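You operate a simulated robot arm through the tools that you are given. There is no shell and no other tool. Be economical: measure what you need, move in short steps, check, and stop when the job is done.

You run a simulated two-armed robot. Do the job below in one go: nothing can be reset, and whatever is moved stays where it is left.

TASK
Soap the pad, hold the pan and scrub it, rinse off the suds under the tall tap, rack the pan.
Fine: pad back, tap off.

It is judged by the outcome, as a careful person would: the job done as asked, and still so three seconds after it is handed in. It fails if anything else is knocked over, pushed out of place, dropped, spilled or broken.

THE ROBOT
Two 7-joint arms with two-finger parallel grippers on one trunk, on a base that drives. Base frame: it is fixed to the floor where the robot stands at the start and does not move with it; the origin is under the middle of the robot, x ahead of it, y to its left, z up; the surface under the hand at the start is at about z = 0.92. Readings come in m, rad, newtons and seconds.
The left shoulder is at the start at [0.07, 0.133, 1.301], the right one opposite. With the tool pointing down near the work surface each hand reaches from about 0.1 to 0.64 m from the robot's upright axis, wherever it stands, measured 20 degrees to its own side. Places, roughly: drying rack top [0.5, -0.7, 0.9]; pump head [0.5, -0.1, 1.1]; tall tap [0.7, -1, 1.3]; tall tap lever [0.7, -1.1, 1.1]. Payload 1.57 kg a hand.
The TCP of each hand is the grasp point between the finger pads, 0.03 m short of the fingertips. In the tool frame z runs along the fingers and y along their closing line. The gripper opens to 0.08 m. The fingers are 0.017 m wide and 0.012 m thick; the gripper's body (0.04 by 0.082 m) begins 0.08 m behind the TCP.
Orientation is that of the tool frame in the base frame, as a unit quaternion [x, y, z, w]. With the fingers straight down and closing along the base's y, the tool's x points along the base's -x, its y along +y and its z along -z.

THE INTERFACE
- The arms move only by the tool drive_tool. It takes "left_rows", "right_rows" or both (then of equal length, played together; a hand with none holds still); each is one flat list of numbers, 7 for each row, row after row: the turn, a rotation vector about the base's x, y, z in rad, then the shift along the base's x, y, z in m, then the gripper command, from -1 (shut) to 1 (fully open), values between in proportion. In form: [ax, ay, az, x, y, z, fingers, ax, ay, az, x, y, z, fingers, ...]. A call has 1 to 10 rows; each row shifts and turns the commanded pose from where the row before left it. Rows are played at 5 a second. More than 0.05 m and 0.15 rad between two rows, or a gripper value outside its range, and nothing of the call is played. Where a pose cannot be reached the arm comes as near as it can. A force on the tool above 40 N (or 10 N above the force at the start of the call, whichever is more), or a blocked arm, ends the call early, and 0.2 s more pass. The fingers move at their own pace (about 0.153 m/s each) and stop on an object; they squeeze with about 26 N. The grip force told is the motor's: it shows also when the fingers shut on nothing. Time passes only in rows, and 0.2 s behind the last, so rows that do not move let the fingers close. The reply holds the time, the measured pose of the TCP, the force on the tool along the base axes, the opening and the grip force, in the units named above and with some noise, with the torque about the TCP (base axes, N m) and any sound that the robot's microphone picked up, and new pictures: "show" is both (left out), scene, wrist or none (wrist: the cameras of the hands that moved).
- Cameras (640 x 400 px; columns grow to the right, rows downward): "scene" is now at [0.1221, -0.0399, 1.5185]; the picture's right is [-0.48, -0.88, -0.00], its down [-0.59, 0.33, -0.73] and it looks along [0.64, -0.35, -0.68] (base axes); focal length 214 px, centre (320, 200). "left" rides on the left gripper at [0.072, 0.007, -0.122] in its tool frame; the picture's right is [-0.09, 1.00, 0.00], its down [-0.84, -0.08, -0.54] and it looks along [-0.54, -0.05, 0.84] (tool axes); focal length 238 px, centre (320, 200). "right" rides on the right gripper at [0.072, -0.007, -0.122] in its tool frame; the picture's right is [0.09, 1.00, 0.00], its down [-0.84, 0.08, -0.54] and it looks along [-0.54, 0.05, 0.84] (tool axes); focal length 238 px, centre (320, 200). There is no depth. A picture from a camera that has moved, and an enlarged one, comes with that camera's place and axes in the base frame and with its lens.
- slide_trunk(by): slides the trunk up (or, below 0, down) by that many m; the arms and the scene camera ride with it, the base frame stays. It gives what a move gives, with no picture.
- drive_base(legs): drives the robot by 1 to 6 legs, each [ahead, left, turn to the left] in m, m and rad, along the robot's own axes; the way and the turn of a leg run together, so that a leg with both is an arc; at most 1.5 m and 3.142 rad a leg. The arms and the cameras ride along, it lands a little off, and it stops where it bumps. It gives what a move gives, and a new picture of the scene camera.
- head_to(pan, tilt): turns the head with the scene camera to pan (to the left, within 1.501 rad either way) and tilt (down, from -0.506 to 1.204), counted from straight ahead of the robot. It gives what a move gives, and a new picture of the scene camera.
- zoom(camera, box): a new picture of the part [left, top, right, bottom] of that camera's present view, enlarged. It takes no simulated time.
- close_job(): hands the job in; it is judged then, once.

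Go step by step. Nothing tells you exact positions but the pictures and the camera data: compare them with the known pose of the tool, close in by small moves and look again before you grip or let go. The budget is 120 turns and 260 pictures, counting those below and the enlarged ones. Unless the task says otherwise, let go and move clear before handing in, and close with one line.

The tools are called after "Emit:" as a command line: name --argument value ..., lists and objects as JSON in quotes. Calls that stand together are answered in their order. drive_tool: Moves the arms, as the interface text tells. Its arguments: {"type":"object","properties":{"left_rows":{"type":"array","items":{"type":"number"}},"right_rows":{"type":"array","items":{"type":"number"}},"show":{"type":"string","enum":["both","scene","wrist","none"]}},"required":[]} The other tools are called the same way: slide_trunk (by) slides the trunk up or down; drive_base (legs) drives the base; head_to (pan, tilt) turns the head that bears the scene camera; zoom (camera, box) takes an enlarged picture of a part of a camera's view; close_job () hands the job in.

At the start:

```text
clock: 0.0
left_position: [0.3905, -0.0075, 1.3675]
left_orientation: [0.0, 1.0, 0.0, 0.0]
left_contact_force: [-0.4, 0.9, 0.2]
left_torque: [-0.01, -0.01, 0.01]
left_finger_gap: 0.0801
left_gripper_force: 0.0
right_position: [0.3113, -0.4401, 1.4203]
right_orientation: [0.0, 1.0, -0.001, 0.001]
right_contact_force: [0.1, 0.2, 0.2]
right_torque: [-0.01, 0.01, -0.01]
right_finger_gap: 0.08
right_gripper_force: 0.0
trunk travel left (down, up): [-0.875, 0.065]
robot x, y, heading: [-0.0013, 0.0012, 0.001]
head pan, tilt: [-0.503, 0.745]
```

scene: 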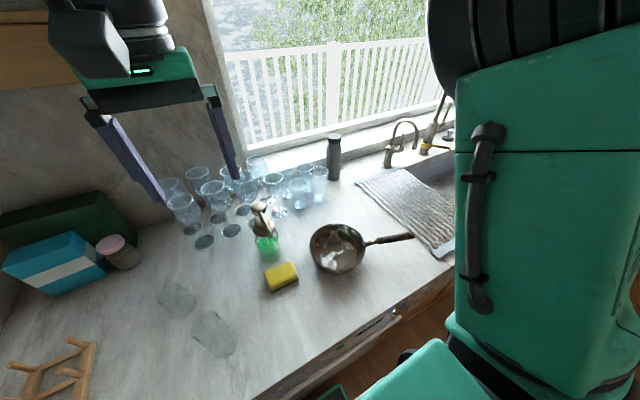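
right: 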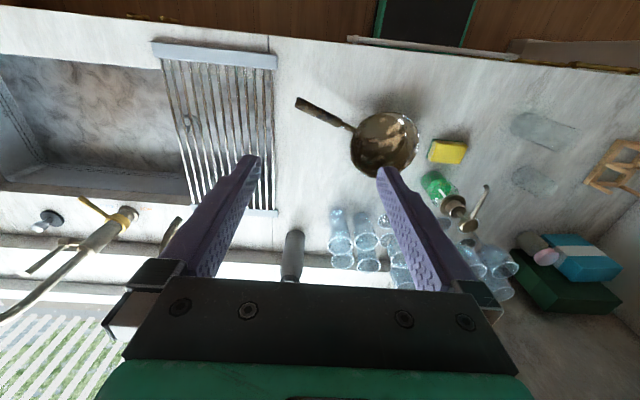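
left: 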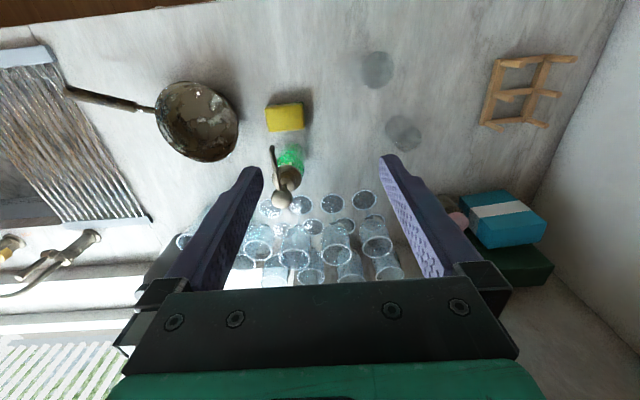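

I see the sponge near (0.44, -0.09), the pan near (0.44, -0.28) with its handle toward the sink, and the pump behind the sponge. I'll look closer at the pump, the pan and the taps.

Emit:
zoom --camera "scene" --box '[220, 180, 430, 310]'

Emit:
zoom --camera "right" --box '[0, 30, 320, 330]'

Emit:
head_to --pan -1.1 --tilt 0.5

```text
3.05 times, centred on (325, 245) of scene
camera zoom: at [0.1221, -0.0399, 1.5185], right [-0.48, -0.88, 0.0], down [-0.59, 0.33, -0.73], along [0.64, -0.35, -0.68], focal length 654 px, centre (305, 63)
```

zoom: 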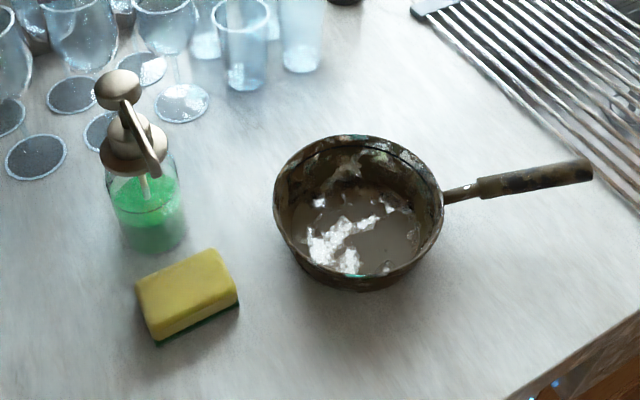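

```text
1.33 times, centred on (160, 180) of right
camera zoom: at [0.2397, -0.4464, 1.5413], right [-0.09, 1.0, 0.0], down [0.84, 0.08, 0.54], along [0.54, 0.05, -0.84], focal length 318 px, centre (533, 227)
```

zoom: 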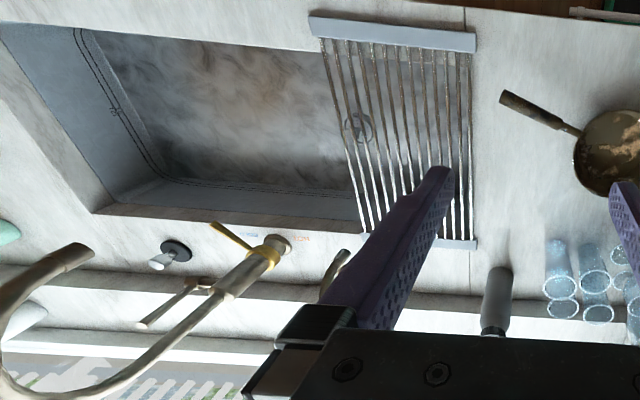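

```text
clock: 1.0
left_position: [0.3893, -0.0078, 1.3665]
left_orientation: [0.0, 1.0, 0.0, -0.001]
left_contact_force: [0.6, -0.4, 0.3]
left_torque: [-0.02, 0.0, -0.03]
left_finger_gap: 0.0801
left_gripper_force: 0.1
right_position: [0.3123, -0.4409, 1.4206]
right_orientation: [0.0, 1.0, -0.001, 0.001]
right_contact_force: [0.8, 0.4, 0.5]
right_torque: [0.01, -0.03, -0.02]
right_finger_gap: 0.08
right_gripper_force: 0.1
trunk travel left (down, up): [-0.875, 0.065]
robot x, y, heading: [0.0003, 0.0017, 0.0]
head pan, tilt: [-1.1, 0.499]
camera scene: at [0.0908, -0.0807, 1.54], right [-0.89, -0.45, 0.0], down [-0.22, 0.43, -0.88], along [0.4, -0.78, -0.48], focal length 214 px, centre (320, 200)
```

scene: 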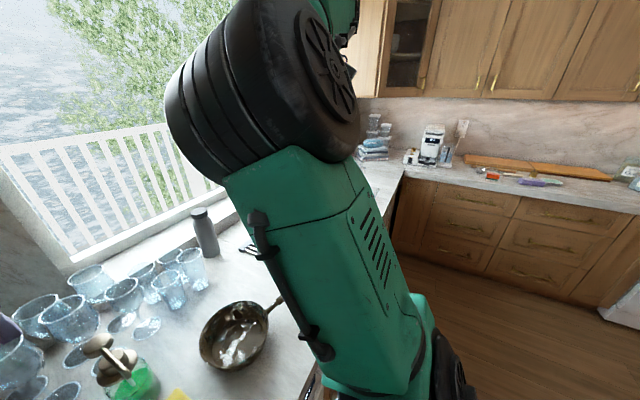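

The pump's nozzle seems to reach toward me, almost over the pad. I'll zoom in with the left wrist camera to check.

Emit:
zoom --camera "left" --box '[140, 70, 340, 230]'

Emit:
zoom --camera "right" --box '[340, 90, 540, 250]'

Emit:
head_to --pan -0.2 --tilt 0.8

```text
2.50 times, centred on (240, 150) of left
camera zoom: at [0.3167, -0.0002, 1.4898], right [0.09, 1.0, 0.0], down [0.84, -0.08, 0.54], along [0.54, -0.05, -0.84], focal length 596 px, centre (520, 325)
```

zoom: 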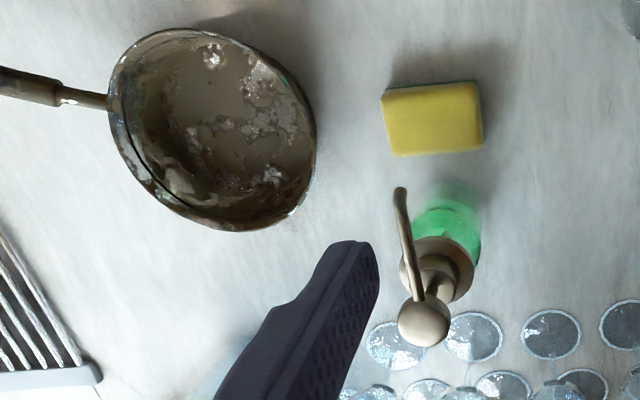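

```text
2.50 times, centred on (440, 170) of right
camera zoom: at [0.2398, -0.4462, 1.5413], right [-0.09, 1.0, 0.0], down [0.84, 0.08, 0.54], along [0.54, 0.05, -0.84], focal length 596 px, centre (20, 275)
```

zoom: 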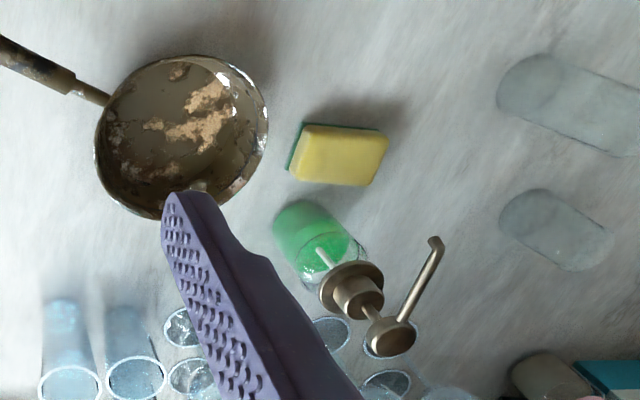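

```text
clock: 2.2
left_position: [0.3899, -0.0085, 1.3674]
left_orientation: [0.001, 1.0, -0.001, 0.0]
left_contact_force: [0.3, -0.6, -0.4]
left_torque: [-0.02, 0.0, 0.03]
left_finger_gap: 0.08
left_gripper_force: 0.0
right_position: [0.3126, -0.4405, 1.4191]
right_orientation: [0.0, 1.0, -0.001, 0.0]
right_contact_force: [0.1, 0.1, 0.8]
right_torque: [-0.01, -0.03, 0.01]
right_finger_gap: 0.0797
right_gripper_force: 0.0
trunk travel left (down, up): [-0.875, 0.065]
robot x, y, heading: [0.002, 0.0015, -0.002]
head pan, tilt: [-0.201, 0.799]
camera scene: at [0.1284, -0.016, 1.5141], right [-0.2, -0.98, 0.0], down [-0.7, 0.14, -0.7], along [0.68, -0.14, -0.72], focal length 214 px, centre (320, 200)
```

scene: 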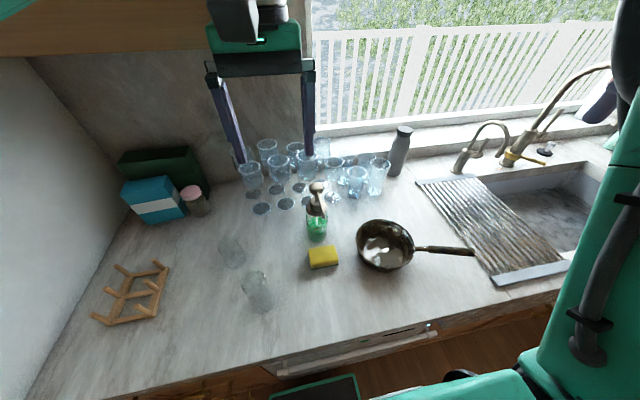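

The nozzle tip works out at about (0.445, -0.09, 1.12), which is right over the pad. The knob is at (0.537, -0.09, 1.13), so I'll shut the left fingers and move above it.

Emit:
drive_tool --left_rows '[0, 0, 0, 0.0294, -0.0163, -0.033, -1, 0, 0, 0, 0.0294, -0.0163, -0.033, -1, 0, 0, 0, 0.0294, -0.0163, -0.033, -1, 0, 0, 0, 0.0294, -0.0163, -0.033, -1, 0, 0, 0, 0.0294, -0.0163, -0.033, -1, 0, 0, 0, 0, 0, 0, -1]'

```text
clock: 3.6
left_position: [0.5271, -0.0811, 1.2118]
left_orientation: [0.0, 1.0, -0.001, 0.001]
left_contact_force: [0.3, 0.1, -0.5]
left_torque: [-0.05, -0.03, 0.0]
left_finger_gap: 0.0
left_gripper_force: 21.3
left hand out of reach, approached as far as the arm can: row 5
right_position: [0.3092, -0.4385, 1.4206]
right_orientation: [0.0, 1.0, -0.001, 0.001]
right_contact_force: [0.5, 0.2, 0.1]
right_torque: [0.03, -0.02, 0.0]
right_finger_gap: 0.0802
right_gripper_force: 0.2
trunk travel left (down, up): [-0.875, 0.065]
robot x, y, heading: [-0.0023, 0.0013, 0.0]
head pan, tilt: [-0.201, 0.799]
camera scene: at [0.1275, -0.0146, 1.5141], right [-0.2, -0.98, 0.0], down [-0.7, 0.14, -0.7], along [0.68, -0.14, -0.72], focal length 214 px, centre (320, 200)
camera left: at [0.4533, -0.073, 1.3352], right [0.09, 1.0, 0.0], down [0.84, -0.08, 0.54], along [0.54, -0.05, -0.84], focal length 238 px, centre (320, 200)
```

scene: 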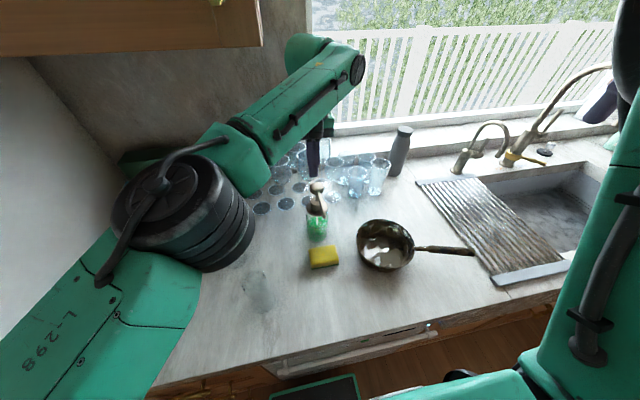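
left: 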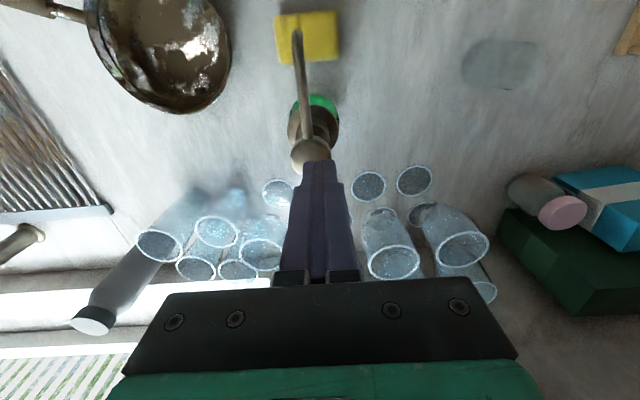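

The left arm is at the edge of its reach here. I'll drive a little ahead toward the counter, whose edge is near x = 0.22.

Emit:
drive_base --legs '[[0.04, 0, 0]]'

```text
clock: 4.5
left_position: [0.5575, -0.0812, 1.2179]
left_orientation: [-0.001, 1.0, 0.001, 0.005]
left_contact_force: [-0.3, -0.4, 0.2]
left_torque: [0.02, -0.06, -0.03]
left_finger_gap: 0.0
left_gripper_force: 21.6
right_position: [0.3414, -0.4396, 1.4244]
right_orientation: [-0.001, 1.0, -0.002, 0.005]
right_contact_force: [-0.7, 0.0, 0.9]
right_torque: [0.01, -0.11, 0.01]
right_finger_gap: 0.08
right_gripper_force: 0.1
trunk travel left (down, up): [-0.875, 0.065]
robot x, y, heading: [0.039, 0.001, 0.004]
head pan, tilt: [-0.201, 0.799]
camera scene: at [0.1569, -0.0155, 1.5151], right [-0.2, -0.98, 0.0], down [-0.7, 0.14, -0.7], along [0.69, -0.14, -0.71], focal length 214 px, centre (320, 200)
```

scene: 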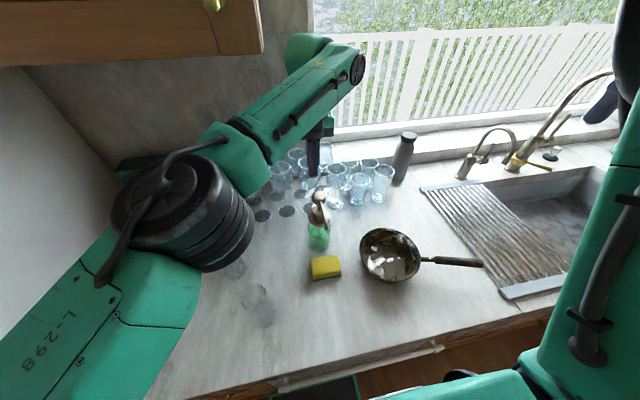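

The drive worked. Next I'll align the left hand over the knob and look again.

Emit:
drive_tool --left_rows '[0, 0, 0, -0.02, -0.009, -0.012, -1, 0, 0, 0, 0, 0, 0, -1]' --show "wrist"

Emit:
zoom --camera "scene" --box '[260, 120, 400, 290]'

```text
clock: 5.1
left_position: [0.5415, -0.0911, 1.2027]
left_orientation: [0.0, 1.0, -0.001, 0.002]
left_contact_force: [-0.4, 0.0, 0.8]
left_torque: [0.05, -0.03, 0.0]
left_finger_gap: 0.0
left_gripper_force: 21.3
right_position: [0.3462, -0.4411, 1.4216]
right_orientation: [0.001, 1.0, 0.0, 0.003]
right_contact_force: [0.1, -0.3, 0.0]
right_torque: [-0.02, -0.04, -0.02]
right_finger_gap: 0.0799
right_gripper_force: 0.1
trunk travel left (down, up): [-0.875, 0.065]
robot x, y, heading: [0.0412, 0.001, 0.004]
head pan, tilt: [-0.201, 0.799]
camera left: at [0.4695, -0.0835, 1.3259], right [0.09, 1.0, 0.0], down [0.83, -0.08, 0.55], along [0.54, -0.05, -0.84], focal length 238 px, centre (320, 200)
```

left: 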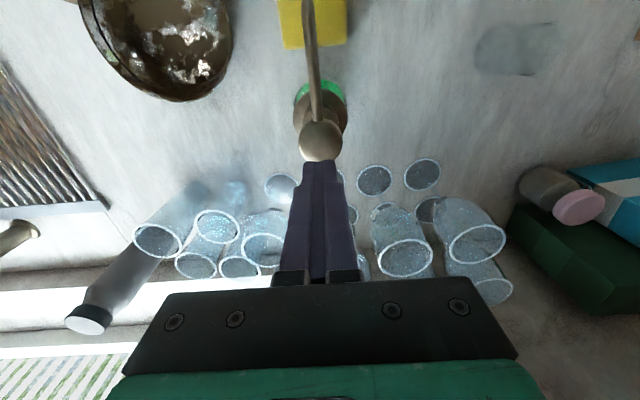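

```text
2.35 times, centred on (330, 205) of scene
camera zoom: at [0.1637, -0.0157, 1.5145], right [-0.2, -0.98, 0.0], down [-0.7, 0.14, -0.7], along [0.69, -0.14, -0.71], focal length 505 px, centre (296, 188)
```

zoom: 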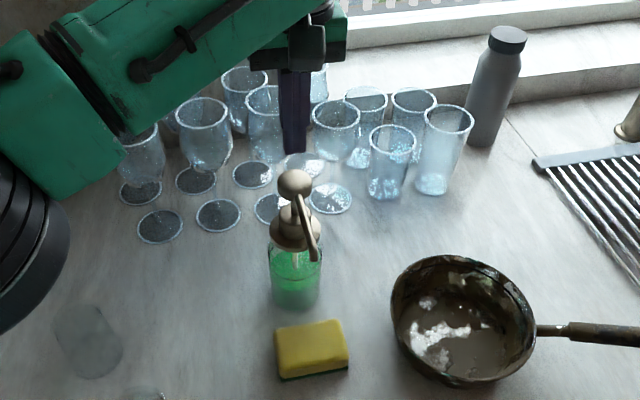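

The fingers are lined up over the knob, so I'll go down in small steps and press.

Emit:
drive_tool --left_rows '[0, 0, 0, -0.004, 0.001, -0.015, -1, 0, 0, 0, 0, 0, -0.01, -1, 0, 0, 0, 0, 0, -0.006, -1, 0, 0, 0, 0, 0, -0.006, -1]' --show "wrist"

Emit:
zoom --camera "scene" --box '[260, 120, 400, 290]'

```text
clock: 6.1
left_position: [0.545, -0.0889, 1.1646]
left_orientation: [0.001, 1.0, 0.0, 0.0]
left_contact_force: [0.1, 0.5, 0.6]
left_torque: [-0.03, 0.03, 0.01]
left_finger_gap: 0.0001
left_gripper_force: 21.0
right_position: [0.352, -0.4406, 1.4194]
right_orientation: [0.0, 1.0, -0.001, 0.002]
right_contact_force: [0.3, 0.1, -0.2]
right_torque: [-0.01, -0.02, -0.01]
right_finger_gap: 0.08
right_gripper_force: 0.0
trunk travel left (down, up): [-0.875, 0.065]
robot x, y, heading: [0.0399, 0.0007, 0.0]
head pan, tilt: [-0.201, 0.799]
camera left: at [0.4713, -0.0813, 1.287], right [0.09, 1.0, 0.0], down [0.84, -0.08, 0.54], along [0.54, -0.05, -0.84], focal length 238 px, centre (320, 200)
```

left: 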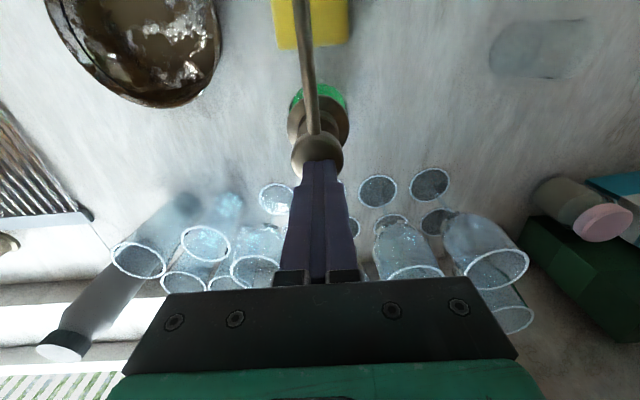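

```text
2.35 times, centred on (330, 205) of scene
camera zoom: at [0.1694, -0.0156, 1.5139], right [-0.2, -0.98, 0.0], down [-0.7, 0.14, -0.7], along [0.68, -0.14, -0.72], focal length 505 px, centre (296, 188)
```

zoom: 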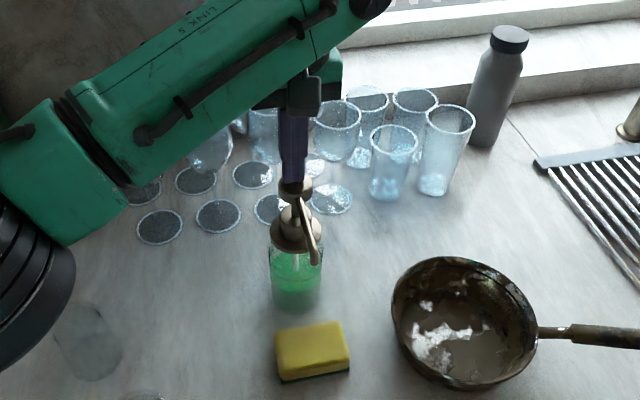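

The robot is still settling forward a little after the drive. I'll correct x by about 1 cm and press further down.

Emit:
drive_tool --left_rows '[0, 0, 0, -0.01, 0, 0, -1, 0, 0, 0, 0, 0, -0.008, -1, 0, 0, 0, 0, 0, -0.008, -1, 0, 0, 0, 0, 0, -0.008, -1, 0, 0, 0, 0, 0, -0.006, -1]' --show "wrist"

Emit:
zoom --camera "scene" --box '[260, 120, 400, 290]'

```text
clock: 7.2
left_position: [0.5312, -0.0887, 1.1491]
left_orientation: [0.0, 1.0, -0.005, 0.012]
left_contact_force: [2.8, 0.0, 23.7]
left_torque: [0.01, -0.1, 0.08]
left_finger_gap: 0.0
left_gripper_force: 21.3
right_position: [0.3455, -0.4388, 1.4219]
right_orientation: [0.0, 1.0, -0.002, 0.003]
right_contact_force: [0.3, 0.0, 0.4]
right_torque: [0.01, 0.01, -0.02]
right_finger_gap: 0.0798
right_gripper_force: 0.1
trunk travel left (down, up): [-0.875, 0.065]
robot x, y, heading: [0.0391, 0.0024, -0.001]
head pan, tilt: [-0.201, 0.799]
stopped in row 5 (left hand): the force on the tool passed its limit at 44 N (the readings are from after the stop); the commanded pose is now the measured one
camera left: at [0.4558, -0.081, 1.2699], right [0.09, 1.0, -0.01], down [0.82, -0.07, 0.56], along [0.56, -0.06, -0.83], focal length 238 px, centre (320, 200)
```

left: 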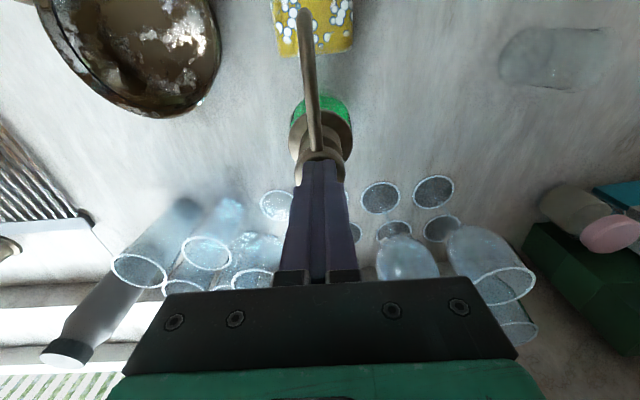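

```text
2.35 times, centred on (330, 205) of scene
camera zoom: at [0.1627, -0.0141, 1.515], right [-0.2, -0.98, 0.0], down [-0.7, 0.14, -0.7], along [0.69, -0.14, -0.71], focal length 505 px, centre (296, 188)
```

zoom: 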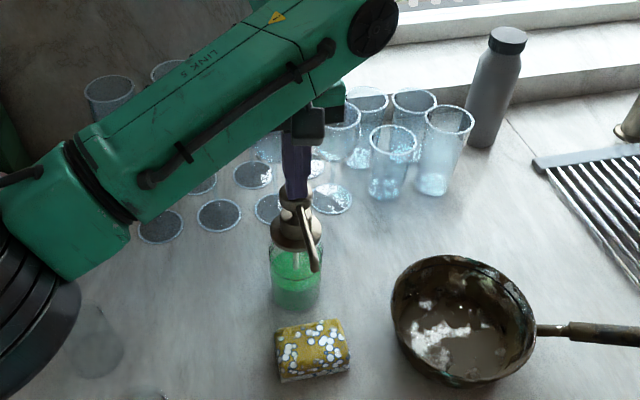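

The pad is soaped and covered in suds. I'll lift the left hand clear and turn it 90° so it can take the pad across its short side, leaning away from the nozzle.

Emit:
drive_tool --left_rows '[0, 0, 0, 0, 0, 0.03, -1, 0, 0, 0, 0, 0, 0.03, -1, 0, 0, -0.143, -0.011, 0.0136, 0.005, -1, 0, 0, -0.143, -0.011, 0.0136, 0.005, -1, 0, 0, -0.143, -0.011, 0.0136, 0.005, -1, 0, 0, -0.143, -0.011, 0.0136, 0, 0, 0, 0, -0.143, -0.011, 0.0136, 0, 1, 0, 0, -0.143, -0.011, 0.0136, 0, 1, 0, 0, -0.143, -0.011, 0.0136, 0, 1, 0, 0, -0.143, -0.011, 0.0136, 0, 1]' --show "none"

Emit:
drive_tool --left_rows '[0, 0, -0.143, 0, 0, 0, 1, 0, 0, -0.143, 0, 0, 0, 1, 0, 0, -0.143, 0, 0, 0, 1, -0.13, 0, 0, 0, 0, 0, 1, -0.13, 0, 0, 0, 0, 0, 1, -0.13, 0, 0, 0, 0, 0, 1, 0, 0, 0, 0, 0, 0, 1]' --show "both"

```text
clock: 9.4
left_position: [0.4455, 0.0214, 1.2165]
left_orientation: [0.542, 0.84, -0.005, 0.004]
left_contact_force: [0.8, -0.1, 0.4]
left_torque: [0.02, -0.02, 0.0]
left_finger_gap: 0.08
left_gripper_force: 0.1
right_position: [0.3503, -0.4384, 1.4193]
right_orientation: [0.0, 1.0, -0.002, 0.001]
right_contact_force: [-0.4, 0.5, 0.7]
right_torque: [-0.06, 0.0, 0.0]
right_finger_gap: 0.0801
right_gripper_force: 0.1
trunk travel left (down, up): [-0.875, 0.065]
robot x, y, heading: [0.0422, 0.0005, 0.001]
head pan, tilt: [-0.201, 0.799]
```

```text
clock: 11.0
left_position: [0.4467, 0.0186, 1.2168]
left_orientation: [0.694, 0.691, -0.143, 0.14]
left_contact_force: [0.0, 0.9, 0.0]
left_torque: [0.01, 0.02, -0.01]
left_finger_gap: 0.0803
left_gripper_force: 0.1
right_position: [0.3513, -0.4415, 1.4201]
right_orientation: [0.0, 1.0, -0.002, 0.001]
right_contact_force: [-0.1, 0.1, 0.7]
right_torque: [0.04, 0.02, -0.02]
right_finger_gap: 0.08
right_gripper_force: 0.0
trunk travel left (down, up): [-0.875, 0.065]
robot x, y, heading: [0.0379, -0.0009, 0.001]
head pan, tilt: [-0.201, 0.799]
camera scene: at [0.1683, -0.0162, 1.514], right [-0.2, -0.98, 0.0], down [-0.7, 0.14, -0.7], along [0.68, -0.14, -0.72], focal length 214 px, centre (320, 200)
camera left: at [0.4527, 0.1331, 1.3014], right [1.0, -0.09, 0.03], down [-0.08, -0.56, 0.83], along [-0.05, -0.83, -0.56], focal length 238 px, centre (320, 200)
```

scene: 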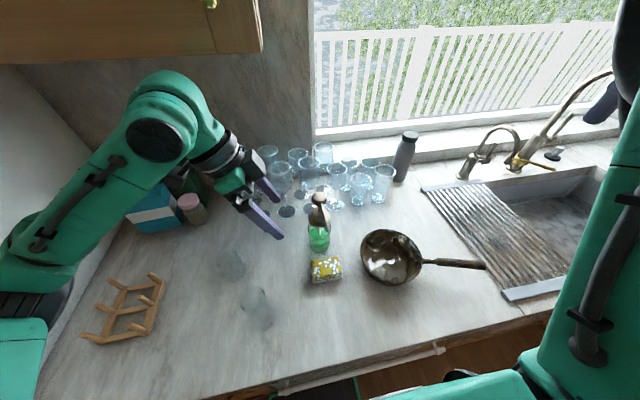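
left: 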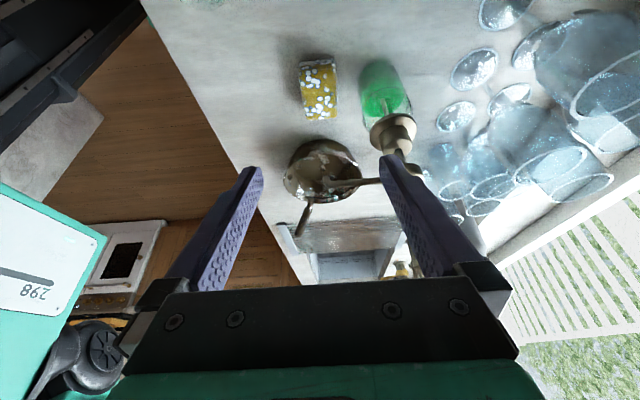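

The pad centre is at about (0.4445, -0.083). I'll come down along the leaning tool axis and stop short to check.

Emit:
drive_tool --left_rows '[0, 0, 0, -0.002, 0.019, 0, 1, 0, 0, 0, 0, -0.017, -0.0415, 1, 0, 0, 0, 0, -0.017, -0.0415, 1, 0, 0, 0, 0, -0.017, -0.0415, 1, 0, 0, 0, 0, -0.017, -0.0415, 1, 0, 0, 0, 0, 0, 0, 1]' --show "both"

```text
clock: 12.4
left_position: [0.4457, -0.0268, 1.0477]
left_orientation: [0.693, 0.693, -0.142, 0.14]
left_contact_force: [0.1, -0.2, -0.1]
left_torque: [0.0, -0.01, 0.03]
left_finger_gap: 0.0797
left_gripper_force: 0.1
right_position: [0.35, -0.4409, 1.4194]
right_orientation: [0.0, 1.0, -0.001, 0.001]
right_contact_force: [0.7, -0.5, -0.3]
right_torque: [-0.01, 0.01, -0.04]
right_finger_gap: 0.0798
right_gripper_force: 0.1
trunk travel left (down, up): [-0.875, 0.065]
robot x, y, heading: [0.0357, -0.0003, -0.0]
head pan, tilt: [-0.201, 0.799]
camera scene: at [0.1683, -0.016, 1.514], right [-0.2, -0.98, 0.0], down [-0.7, 0.14, -0.7], along [0.68, -0.14, -0.72], focal length 214 px, centre (320, 200)
camera left: at [0.4519, 0.0875, 1.1329], right [1.0, -0.09, 0.03], down [-0.08, -0.56, 0.83], along [-0.06, -0.83, -0.56], focal length 238 px, centre (320, 200)
```

scene: 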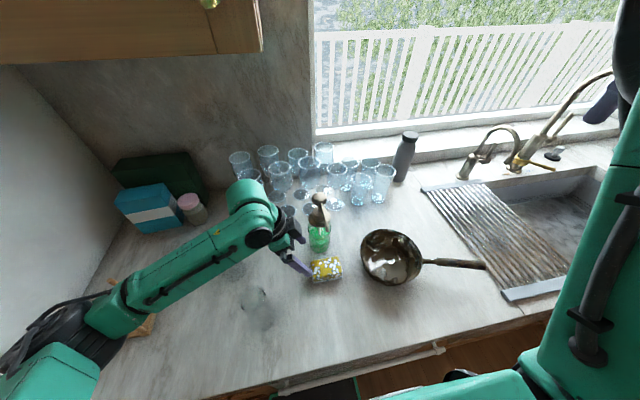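
left: 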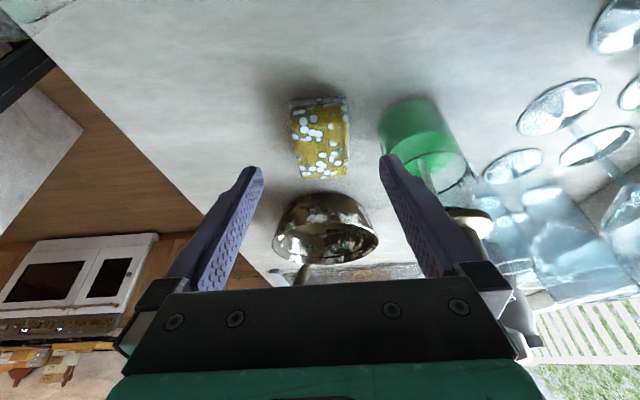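

The left elbow looks low near the wooden holder, so I'll turn the head to check before going lower.

Emit:
head_to --pan 0.5 --tilt 0.8

```text
clock: 13.5
left_position: [0.4457, -0.0272, 1.0483]
left_orientation: [0.694, 0.692, -0.144, 0.139]
left_contact_force: [-1.3, -0.1, 0.4]
left_torque: [-0.01, 0.03, 0.01]
left_finger_gap: 0.0799
left_gripper_force: 0.0
right_position: [0.3509, -0.4399, 1.4197]
right_orientation: [0.0, 1.0, 0.0, 0.001]
right_contact_force: [-0.1, -1.2, 0.3]
right_torque: [0.02, -0.02, 0.01]
right_finger_gap: 0.0801
right_gripper_force: 0.1
trunk travel left (down, up): [-0.875, 0.065]
robot x, y, heading: [0.0397, -0.0017, -0.004]
head pan, tilt: [0.499, 0.799]
camera scene: at [0.1601, 0.0388, 1.514], right [0.48, -0.88, 0.0], down [-0.63, -0.34, -0.7], along [0.61, 0.33, -0.72], focal length 214 px, centre (320, 200)
```

scene: 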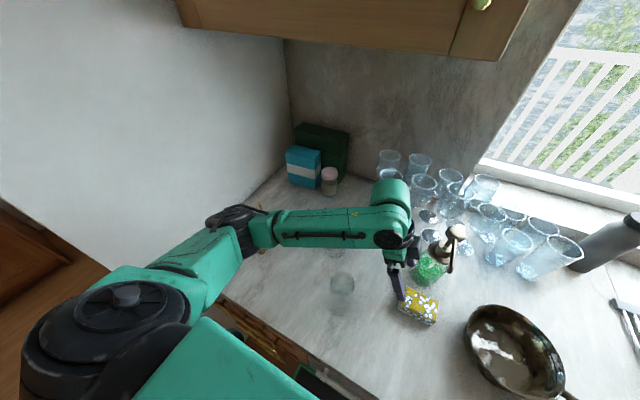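

Emit:
zoom --camera "scene" --box '[170, 150, 430, 330]'

Emit:
slide_trunk --by 0.06

```text
2.22 times, centred on (300, 240) of scene
camera zoom: at [0.1601, 0.0388, 1.514], right [0.48, -0.88, 0.0], down [-0.63, -0.34, -0.7], along [0.61, 0.33, -0.72], focal length 477 px, centre (364, 111)
```

zoom: 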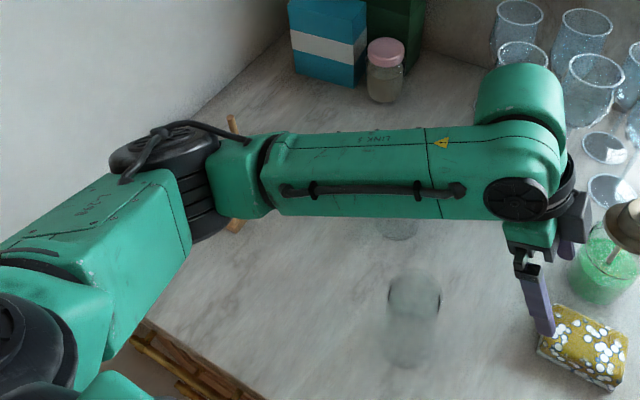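

```text
clock: 14.5
left_position: [0.4461, -0.0262, 1.108]
left_orientation: [0.694, 0.692, -0.144, 0.139]
left_contact_force: [0.1, 0.0, 0.9]
left_torque: [0.0, -0.03, -0.01]
left_finger_gap: 0.0801
left_gripper_force: 0.0
right_position: [0.3531, -0.4396, 1.4793]
right_orientation: [0.0, 1.0, -0.001, 0.001]
right_contact_force: [-0.5, -0.8, -0.7]
right_torque: [-0.02, 0.0, 0.03]
right_finger_gap: 0.0803
right_gripper_force: 0.1
trunk travel left (down, up): [-0.935, 0.005]
robot x, y, heading: [0.0429, -0.0036, 0.003]
head pan, tilt: [0.499, 0.799]
```

Trunk raised. Going down to the pad now.

Emit:
drive_tool --left_rows '[0, 0, 0, -0.001, -0.01, -0.037, 1, 0, 0, 0, 0, -0.01, -0.037, 1, 0, 0, 0, 0, -0.01, -0.037, 1, 0, 0, 0, 0, -0.008, -0.031, 1, 0, 0, 0, 0, 0, 0, 1]' --show "both"

```text
clock: 15.7
left_position: [0.4441, -0.0661, 0.9646]
left_orientation: [0.694, 0.692, -0.144, 0.14]
left_contact_force: [-0.6, -0.8, 0.6]
left_torque: [0.0, -0.01, 0.0]
left_finger_gap: 0.0797
left_gripper_force: 0.1
right_position: [0.3517, -0.44, 1.4804]
right_orientation: [0.0, 1.0, -0.001, 0.0]
right_contact_force: [0.6, 0.9, 0.4]
right_torque: [-0.03, -0.01, -0.01]
right_finger_gap: 0.0799
right_gripper_force: 0.1
trunk travel left (down, up): [-0.935, 0.005]
robot x, y, heading: [0.0393, -0.0001, 0.001]
head pan, tilt: [0.499, 0.799]
camera scene: at [0.1599, 0.0391, 1.574], right [0.48, -0.88, 0.0], down [-0.63, -0.34, -0.7], along [0.61, 0.33, -0.72], focal length 214 px, centre (320, 200)
camera left: at [0.4504, 0.0485, 1.0493], right [1.0, -0.09, 0.03], down [-0.08, -0.56, 0.83], along [-0.06, -0.83, -0.56], focal length 238 px, centre (320, 200)
```

scene: 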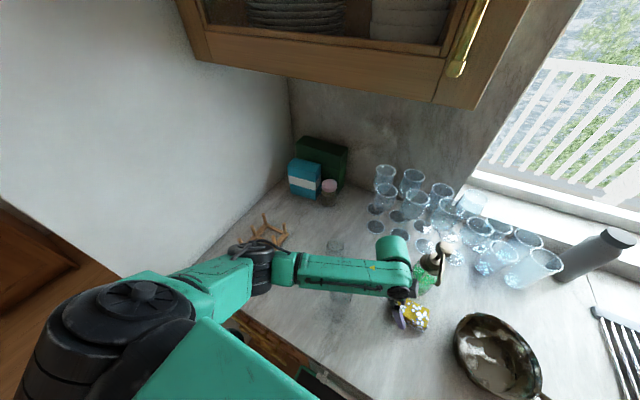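
left: 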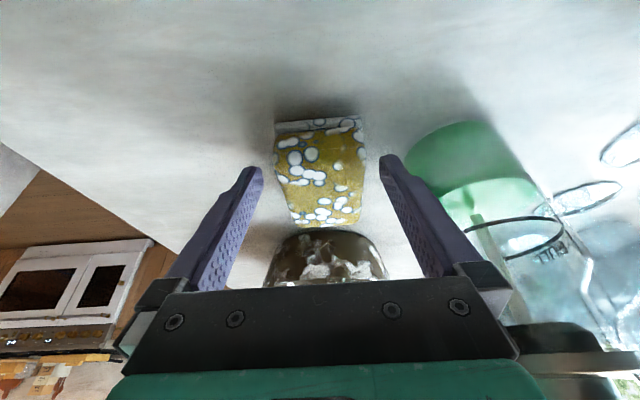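

The fingers straddle the pad and the pad is centred between them. Closing now.

Emit:
drive_tool --left_rows '[0, 0, 0, 0, 0, 0, -1, 0, 0, 0, 0, 0, 0, -1, 0, 0, 0, 0, 0, 0, -1]' --show "wrist"

```text
clock: 16.5
left_position: [0.4432, -0.0659, 0.9638]
left_orientation: [0.693, 0.693, -0.142, 0.139]
left_contact_force: [0.2, 0.2, -0.4]
left_torque: [0.0, 0.04, -0.02]
left_finger_gap: 0.0548
left_gripper_force: 26.3
right_position: [0.3519, -0.4413, 1.4794]
right_orientation: [0.0, 1.0, -0.001, 0.002]
right_contact_force: [-0.3, 0.6, 0.6]
right_torque: [0.01, 0.01, 0.01]
right_finger_gap: 0.0802
right_gripper_force: 0.0
trunk travel left (down, up): [-0.935, 0.005]
robot x, y, heading: [0.0368, 0.0002, -0.001]
head pan, tilt: [0.499, 0.799]
camera left: at [0.4506, 0.0487, 1.0496], right [1.0, -0.09, 0.03], down [-0.08, -0.56, 0.83], along [-0.06, -0.83, -0.56], focal length 238 px, centre (320, 200)
```

left: 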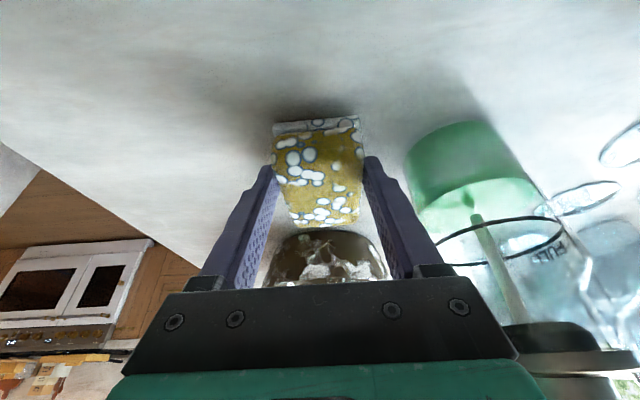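

The pad is held with a gap of 0.055. I'll lift it clear of the nozzle toward the robot and turn the head to the pan and sink.

Emit:
drive_tool --left_rows '[0, 0, 0, 0, 0.012, 0.03, -1, 0, 0, 0, -0.025, 0.012, 0.03, -1, 0, 0, 0, -0.04, 0, 0.01, -1, 0, 0, 0, -0.02, 0, 0.04, -1, 0, 0, 0, 0, 0, 0.04, -1]' --show "none"

Emit:
head_to --pan -0.55 --tilt 0.85

Emit:
zoom --camera "right" --box '[200, 60, 440, 210]'

```text
clock: 17.7
left_position: [0.3585, -0.0392, 1.1172]
left_orientation: [0.693, 0.692, -0.144, 0.139]
left_contact_force: [0.4, 0.6, 0.4]
left_torque: [0.01, -0.02, -0.01]
left_finger_gap: 0.0545
left_gripper_force: 26.0
right_position: [0.3523, -0.4404, 1.4794]
right_orientation: [0.0, 1.0, -0.001, 0.0]
right_contact_force: [-0.1, -0.3, -0.3]
right_torque: [0.02, -0.01, -0.03]
right_finger_gap: 0.0803
right_gripper_force: 0.0
trunk travel left (down, up): [-0.935, 0.005]
robot x, y, heading: [0.041, -0.0005, -0.001]
head pan, tilt: [0.499, 0.799]
```

```text
clock: 19.0
left_position: [0.3598, -0.0409, 1.118]
left_orientation: [0.693, 0.692, -0.143, 0.139]
left_contact_force: [-0.3, 0.5, -0.9]
left_torque: [0.01, 0.0, 0.02]
left_finger_gap: 0.0548
left_gripper_force: 25.7
right_position: [0.3518, -0.4408, 1.4802]
right_orientation: [0.0, 1.0, -0.001, 0.001]
right_contact_force: [0.0, 0.5, -1.0]
right_torque: [-0.03, 0.0, -0.02]
right_finger_gap: 0.0799
right_gripper_force: 0.1
trunk travel left (down, up): [-0.935, 0.005]
robot x, y, heading: [0.0384, -0.004, 0.001]
head pan, tilt: [-0.55, 0.85]
camera scene: at [0.1561, -0.0405, 1.57], right [-0.52, -0.85, 0.0], down [-0.64, 0.39, -0.66], along [0.56, -0.34, -0.75], focal length 214 px, centre (320, 200)
```

scene: 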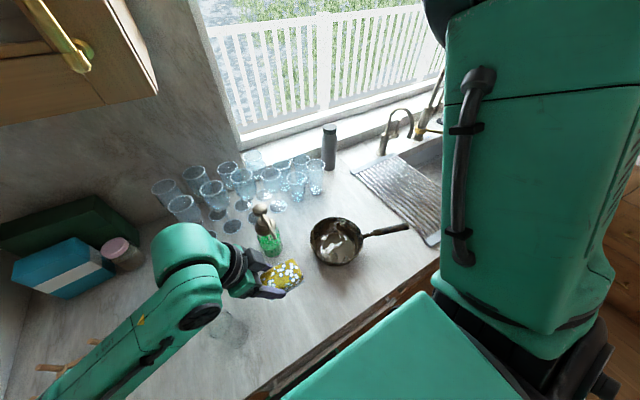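

```text
2.67 times, centred on (320, 135) of right
camera zoom: at [0.2796, -0.4462, 1.6014], right [-0.09, 1.0, 0.0], down [0.84, 0.08, 0.54], along [0.54, 0.05, -0.84], focal length 636 px, centre (320, 373)
```

zoom: 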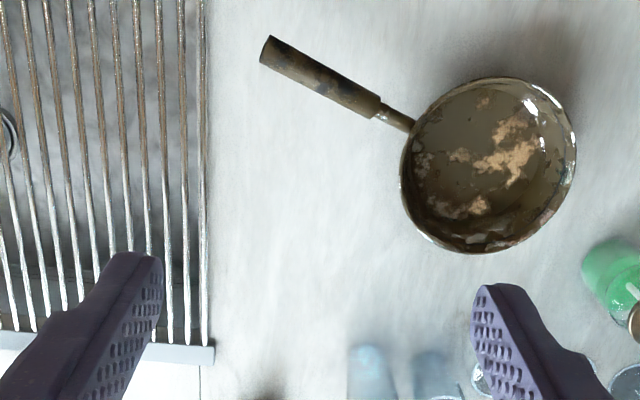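

The handle runs from about (0.389, -0.385) to (0.343, -0.486). I'll bring the right hand in from the handle's free end, tilted 50° along the handle so the grip can hold the pan's moment.

Emit:
drive_tool --right_rows '[0, 0, 0.1427, -0.001, -0.0036, -0.0236, 1, 0, 0, 0.1427, -0.001, -0.0036, -0.0236, 1, 0, 0, 0.1427, -0.001, -0.0036, -0.0236, 1, 0, 0, 0.1427, -0.001, -0.0036, -0.0236, 1, 0, 0, 0.1427, -0.001, -0.0036, -0.0236, 1, 0, 0, 0.1427, -0.001, -0.0036, -0.0236, 1, 0, 0, 0.1427, -0.001, -0.0036, -0.0236, 1, 0, 0, 0.1427, -0.001, -0.0036, -0.0236, 1]' --show "none"

Emit:
drive_tool --right_rows '[0.1323, -0.0605, 0, -0.001, -0.0036, -0.0236, 1, 0.1323, -0.0605, 0, -0.001, -0.0036, -0.0236, 1, 0.1323, -0.0605, 0, -0.001, -0.0036, -0.0236, 1, 0.1323, -0.0605, 0, -0.001, -0.0036, -0.0236, 1, 0.1323, -0.0605, 0, -0.001, -0.0036, -0.0236, 1, 0.1323, -0.0605, 0, -0.001, -0.0036, -0.0236, 1, 0, 0, 0, 0, 0, 0, 1]' --show "both"

```text
clock: 20.8
left_position: [0.3596, -0.0409, 1.1186]
left_orientation: [0.694, 0.692, -0.143, 0.139]
left_contact_force: [-0.4, 0.0, -0.7]
left_torque: [-0.03, -0.04, -0.01]
left_finger_gap: 0.0547
left_gripper_force: 25.7
right_position: [0.3436, -0.47, 1.2898]
right_orientation: [-0.542, 0.841, 0.0, 0.001]
right_contact_force: [0.0, -0.4, -1.1]
right_torque: [0.01, 0.03, 0.0]
right_finger_gap: 0.0801
right_gripper_force: 0.1
trunk travel left (down, up): [-0.935, 0.005]
robot x, y, heading: [0.0424, -0.0007, 0.001]
head pan, tilt: [-0.55, 0.85]
```

```text
clock: 22.4
left_position: [0.3594, -0.04, 1.1191]
left_orientation: [0.694, 0.691, -0.144, 0.14]
left_contact_force: [-0.5, 1.0, -0.4]
left_torque: [-0.02, -0.04, -0.02]
left_finger_gap: 0.0548
left_gripper_force: 25.8
right_position: [0.3368, -0.4919, 1.1507]
right_orientation: [-0.49, 0.761, 0.229, 0.358]
right_contact_force: [-0.8, 0.4, 0.1]
right_torque: [-0.03, -0.01, 0.0]
right_finger_gap: 0.0801
right_gripper_force: 0.2
trunk travel left (down, up): [-0.935, 0.005]
robot x, y, heading: [0.0408, 0.0032, -0.0]
head pan, tilt: [-0.55, 0.85]
camera scene: at [0.1559, -0.0396, 1.57], right [-0.52, -0.85, 0.0], down [-0.64, 0.39, -0.66], along [0.56, -0.35, -0.75], focal length 214 px, centre (320, 200)
camera right: at [0.2845, -0.6205, 1.1727], right [-0.93, 0.36, -0.07], down [-0.02, 0.14, 0.99], along [0.37, 0.92, -0.12], focal length 238 px, centre (320, 200)
```

scene: 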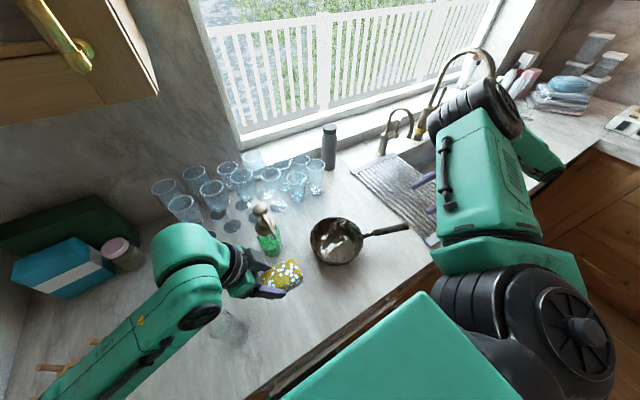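
right: 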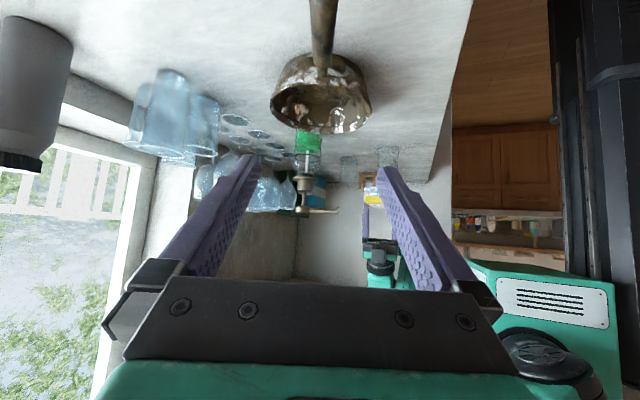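

The handle is roughly level at z ≈ 0.97. I'll move to a pre-grasp pose 8 cm back along the tool axis.

Emit:
drive_tool --right_rows '[0, 0, 0, 0.0046, 0.0071, -0.0424, 1, 0, 0, 0, 0.0046, 0.0071, -0.0424, 1, 0, 0, 0, 0.0046, 0.0071, -0.0424, 1, 0, 0, 0, 0, 0, 0, 1]' --show "both"

```text
clock: 23.4
left_position: [0.3593, -0.0398, 1.1192]
left_orientation: [0.694, 0.692, -0.143, 0.138]
left_contact_force: [0.1, 0.5, -1.1]
left_torque: [0.0, 0.03, 0.03]
left_finger_gap: 0.0551
left_gripper_force: 25.9
right_position: [0.3557, -0.471, 1.0249]
right_orientation: [-0.489, 0.763, 0.227, 0.358]
right_contact_force: [0.3, -0.4, 0.4]
right_torque: [0.02, -0.02, 0.01]
right_finger_gap: 0.0799
right_gripper_force: 0.0
trunk travel left (down, up): [-0.935, 0.005]
robot x, y, heading: [0.0448, -0.0019, 0.009]
head pan, tilt: [-0.55, 0.85]
camera scene: at [0.1556, -0.0408, 1.57], right [-0.52, -0.85, 0.0], down [-0.64, 0.39, -0.66], along [0.56, -0.34, -0.75], focal length 214 px, centre (320, 200)
camera right: at [0.3032, -0.6007, 1.0463], right [-0.93, 0.36, -0.07], down [-0.02, 0.14, 0.99], along [0.37, 0.92, -0.12], focal length 238 px, centre (320, 200)
```

scene: 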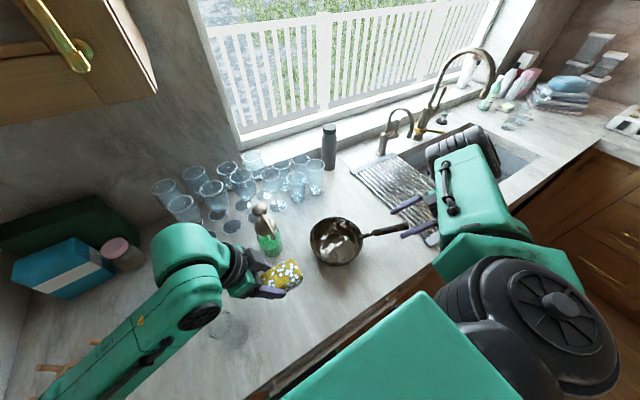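
right: 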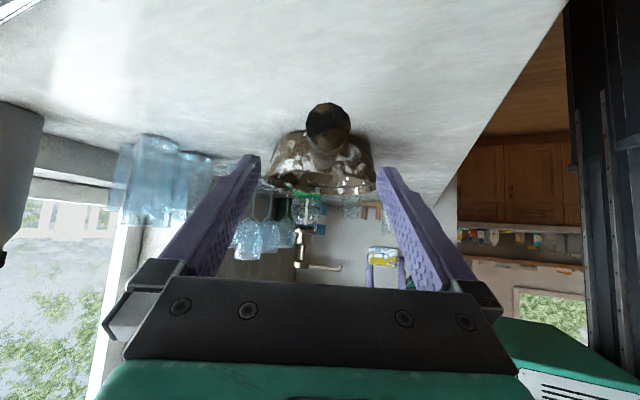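

The handle end is about 24 mm thick at z ≈ 0.99 and slopes slightly down toward the pan. Moving in onto it now.

Emit:
drive_tool --right_rows '[0, 0, 0, 0.0067, 0.0187, -0.0157, 1, 0, 0, 0, 0.0067, 0.0187, -0.0157, 1, 0, 0, 0, 0.0067, 0.0187, -0.0157, 1, 0, 0, 0, 0, 0, 0, 1]' --show "both"

Emit:
zoom --camera "scene" --box '[290, 160, 490, 285]'

```text
clock: 24.4
left_position: [0.3599, -0.0413, 1.1188]
left_orientation: [0.694, 0.692, -0.143, 0.139]
left_contact_force: [0.3, -0.2, 0.6]
left_torque: [-0.01, 0.0, -0.02]
left_finger_gap: 0.0544
left_gripper_force: 26.0
right_position: [0.3715, -0.4124, 0.9752]
right_orientation: [-0.489, 0.763, 0.228, 0.357]
right_contact_force: [-0.2, -0.2, -0.5]
right_torque: [0.05, -0.01, -0.01]
right_finger_gap: 0.0802
right_gripper_force: 0.1
trunk travel left (down, up): [-0.935, 0.005]
robot x, y, heading: [0.0412, -0.0014, 0.003]
head pan, tilt: [-0.55, 0.85]
camera scene: at [0.1558, -0.0408, 1.57], right [-0.52, -0.85, 0.0], down [-0.64, 0.39, -0.66], along [0.56, -0.34, -0.75], focal length 214 px, centre (320, 200)
camera right: at [0.3196, -0.5411, 0.9975], right [-0.93, 0.36, -0.07], down [-0.02, 0.14, 0.99], along [0.37, 0.92, -0.12], focal length 238 px, centre (320, 200)
```

scene: 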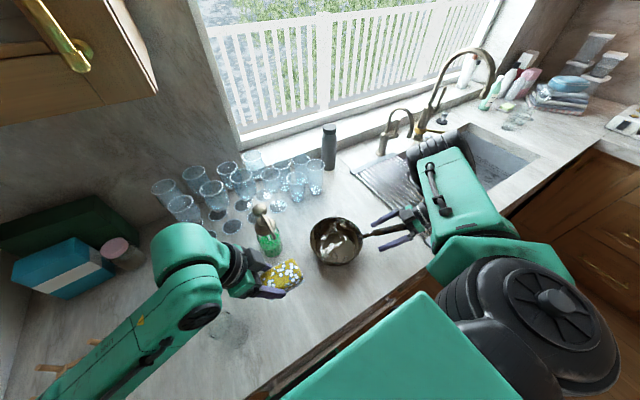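
right: 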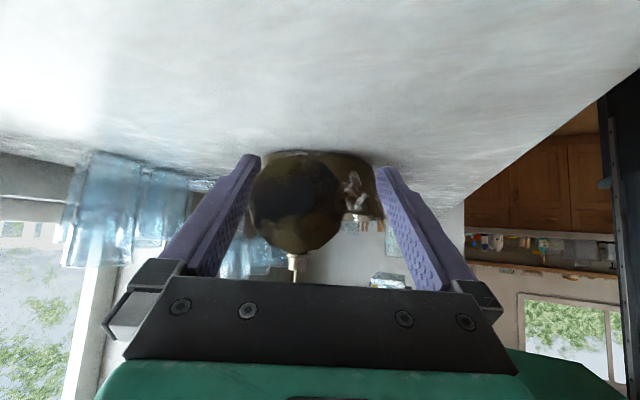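

```text
3.20 times, centred on (390, 222) of scene
camera zoom: at [0.1558, -0.0408, 1.57], right [-0.52, -0.85, 0.0], down [-0.64, 0.39, -0.66], along [0.56, -0.34, -0.75], focal length 686 px, centre (96, 128)
```

zoom: 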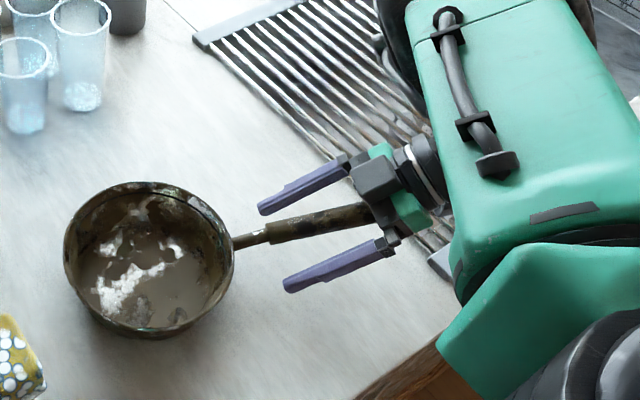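

The handle sits between the fingers, slightly off-centre. I'll shift 6 mm and close.

Emit:
drive_tool --right_rows '[0, 0, 0, 0.006, -0.003, 0.002, 1, 0, 0, 0, 0, 0, 0, -0.2, 0, 0, 0, 0, 0, 0, -1, 0, 0, 0, 0, 0, 0, -1]' --show "wrist"

Emit:
zoom --camera "scene" --box '[290, 160, 490, 285]'

```text
clock: 25.4
left_position: [0.3603, -0.0411, 1.1192]
left_orientation: [0.694, 0.692, -0.142, 0.139]
left_contact_force: [0.1, 0.1, -0.8]
left_torque: [-0.01, 0.0, -0.03]
left_finger_gap: 0.0547
left_gripper_force: 26.0
right_position: [0.379, -0.4156, 0.9783]
right_orientation: [-0.49, 0.762, 0.228, 0.357]
right_contact_force: [-0.5, -0.4, 0.2]
right_torque: [-0.03, 0.07, 0.01]
right_finger_gap: 0.0277
right_gripper_force: 25.7
trunk travel left (down, up): [-0.935, 0.005]
robot x, y, heading: [0.0417, 0.0003, -0.002]
head pan, tilt: [-0.55, 0.85]
camera right: at [0.3267, -0.545, 1.0], right [-0.93, 0.36, -0.07], down [-0.02, 0.14, 0.99], along [0.37, 0.92, -0.12], focal length 238 px, centre (320, 200)
```

right: 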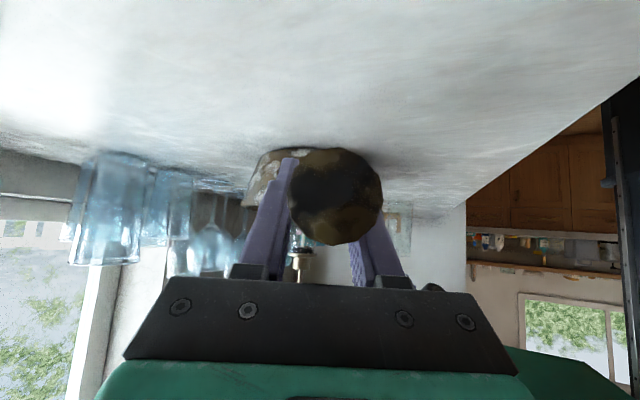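

```text
3.20 times, centred on (390, 222) of scene
camera zoom: at [0.1556, -0.0407, 1.57], right [-0.52, -0.85, 0.0], down [-0.64, 0.39, -0.66], along [0.56, -0.34, -0.75], focal length 686 px, centre (96, 128)
```

zoom: 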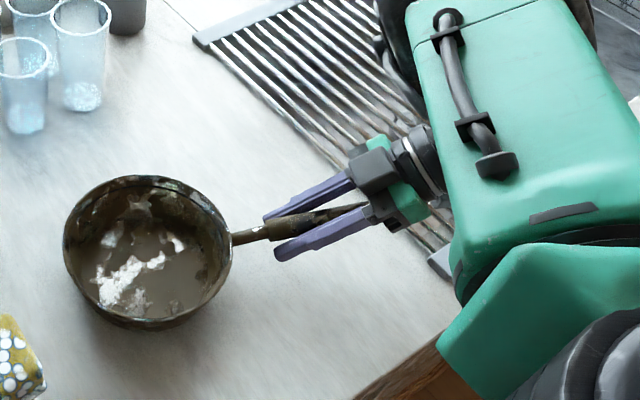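

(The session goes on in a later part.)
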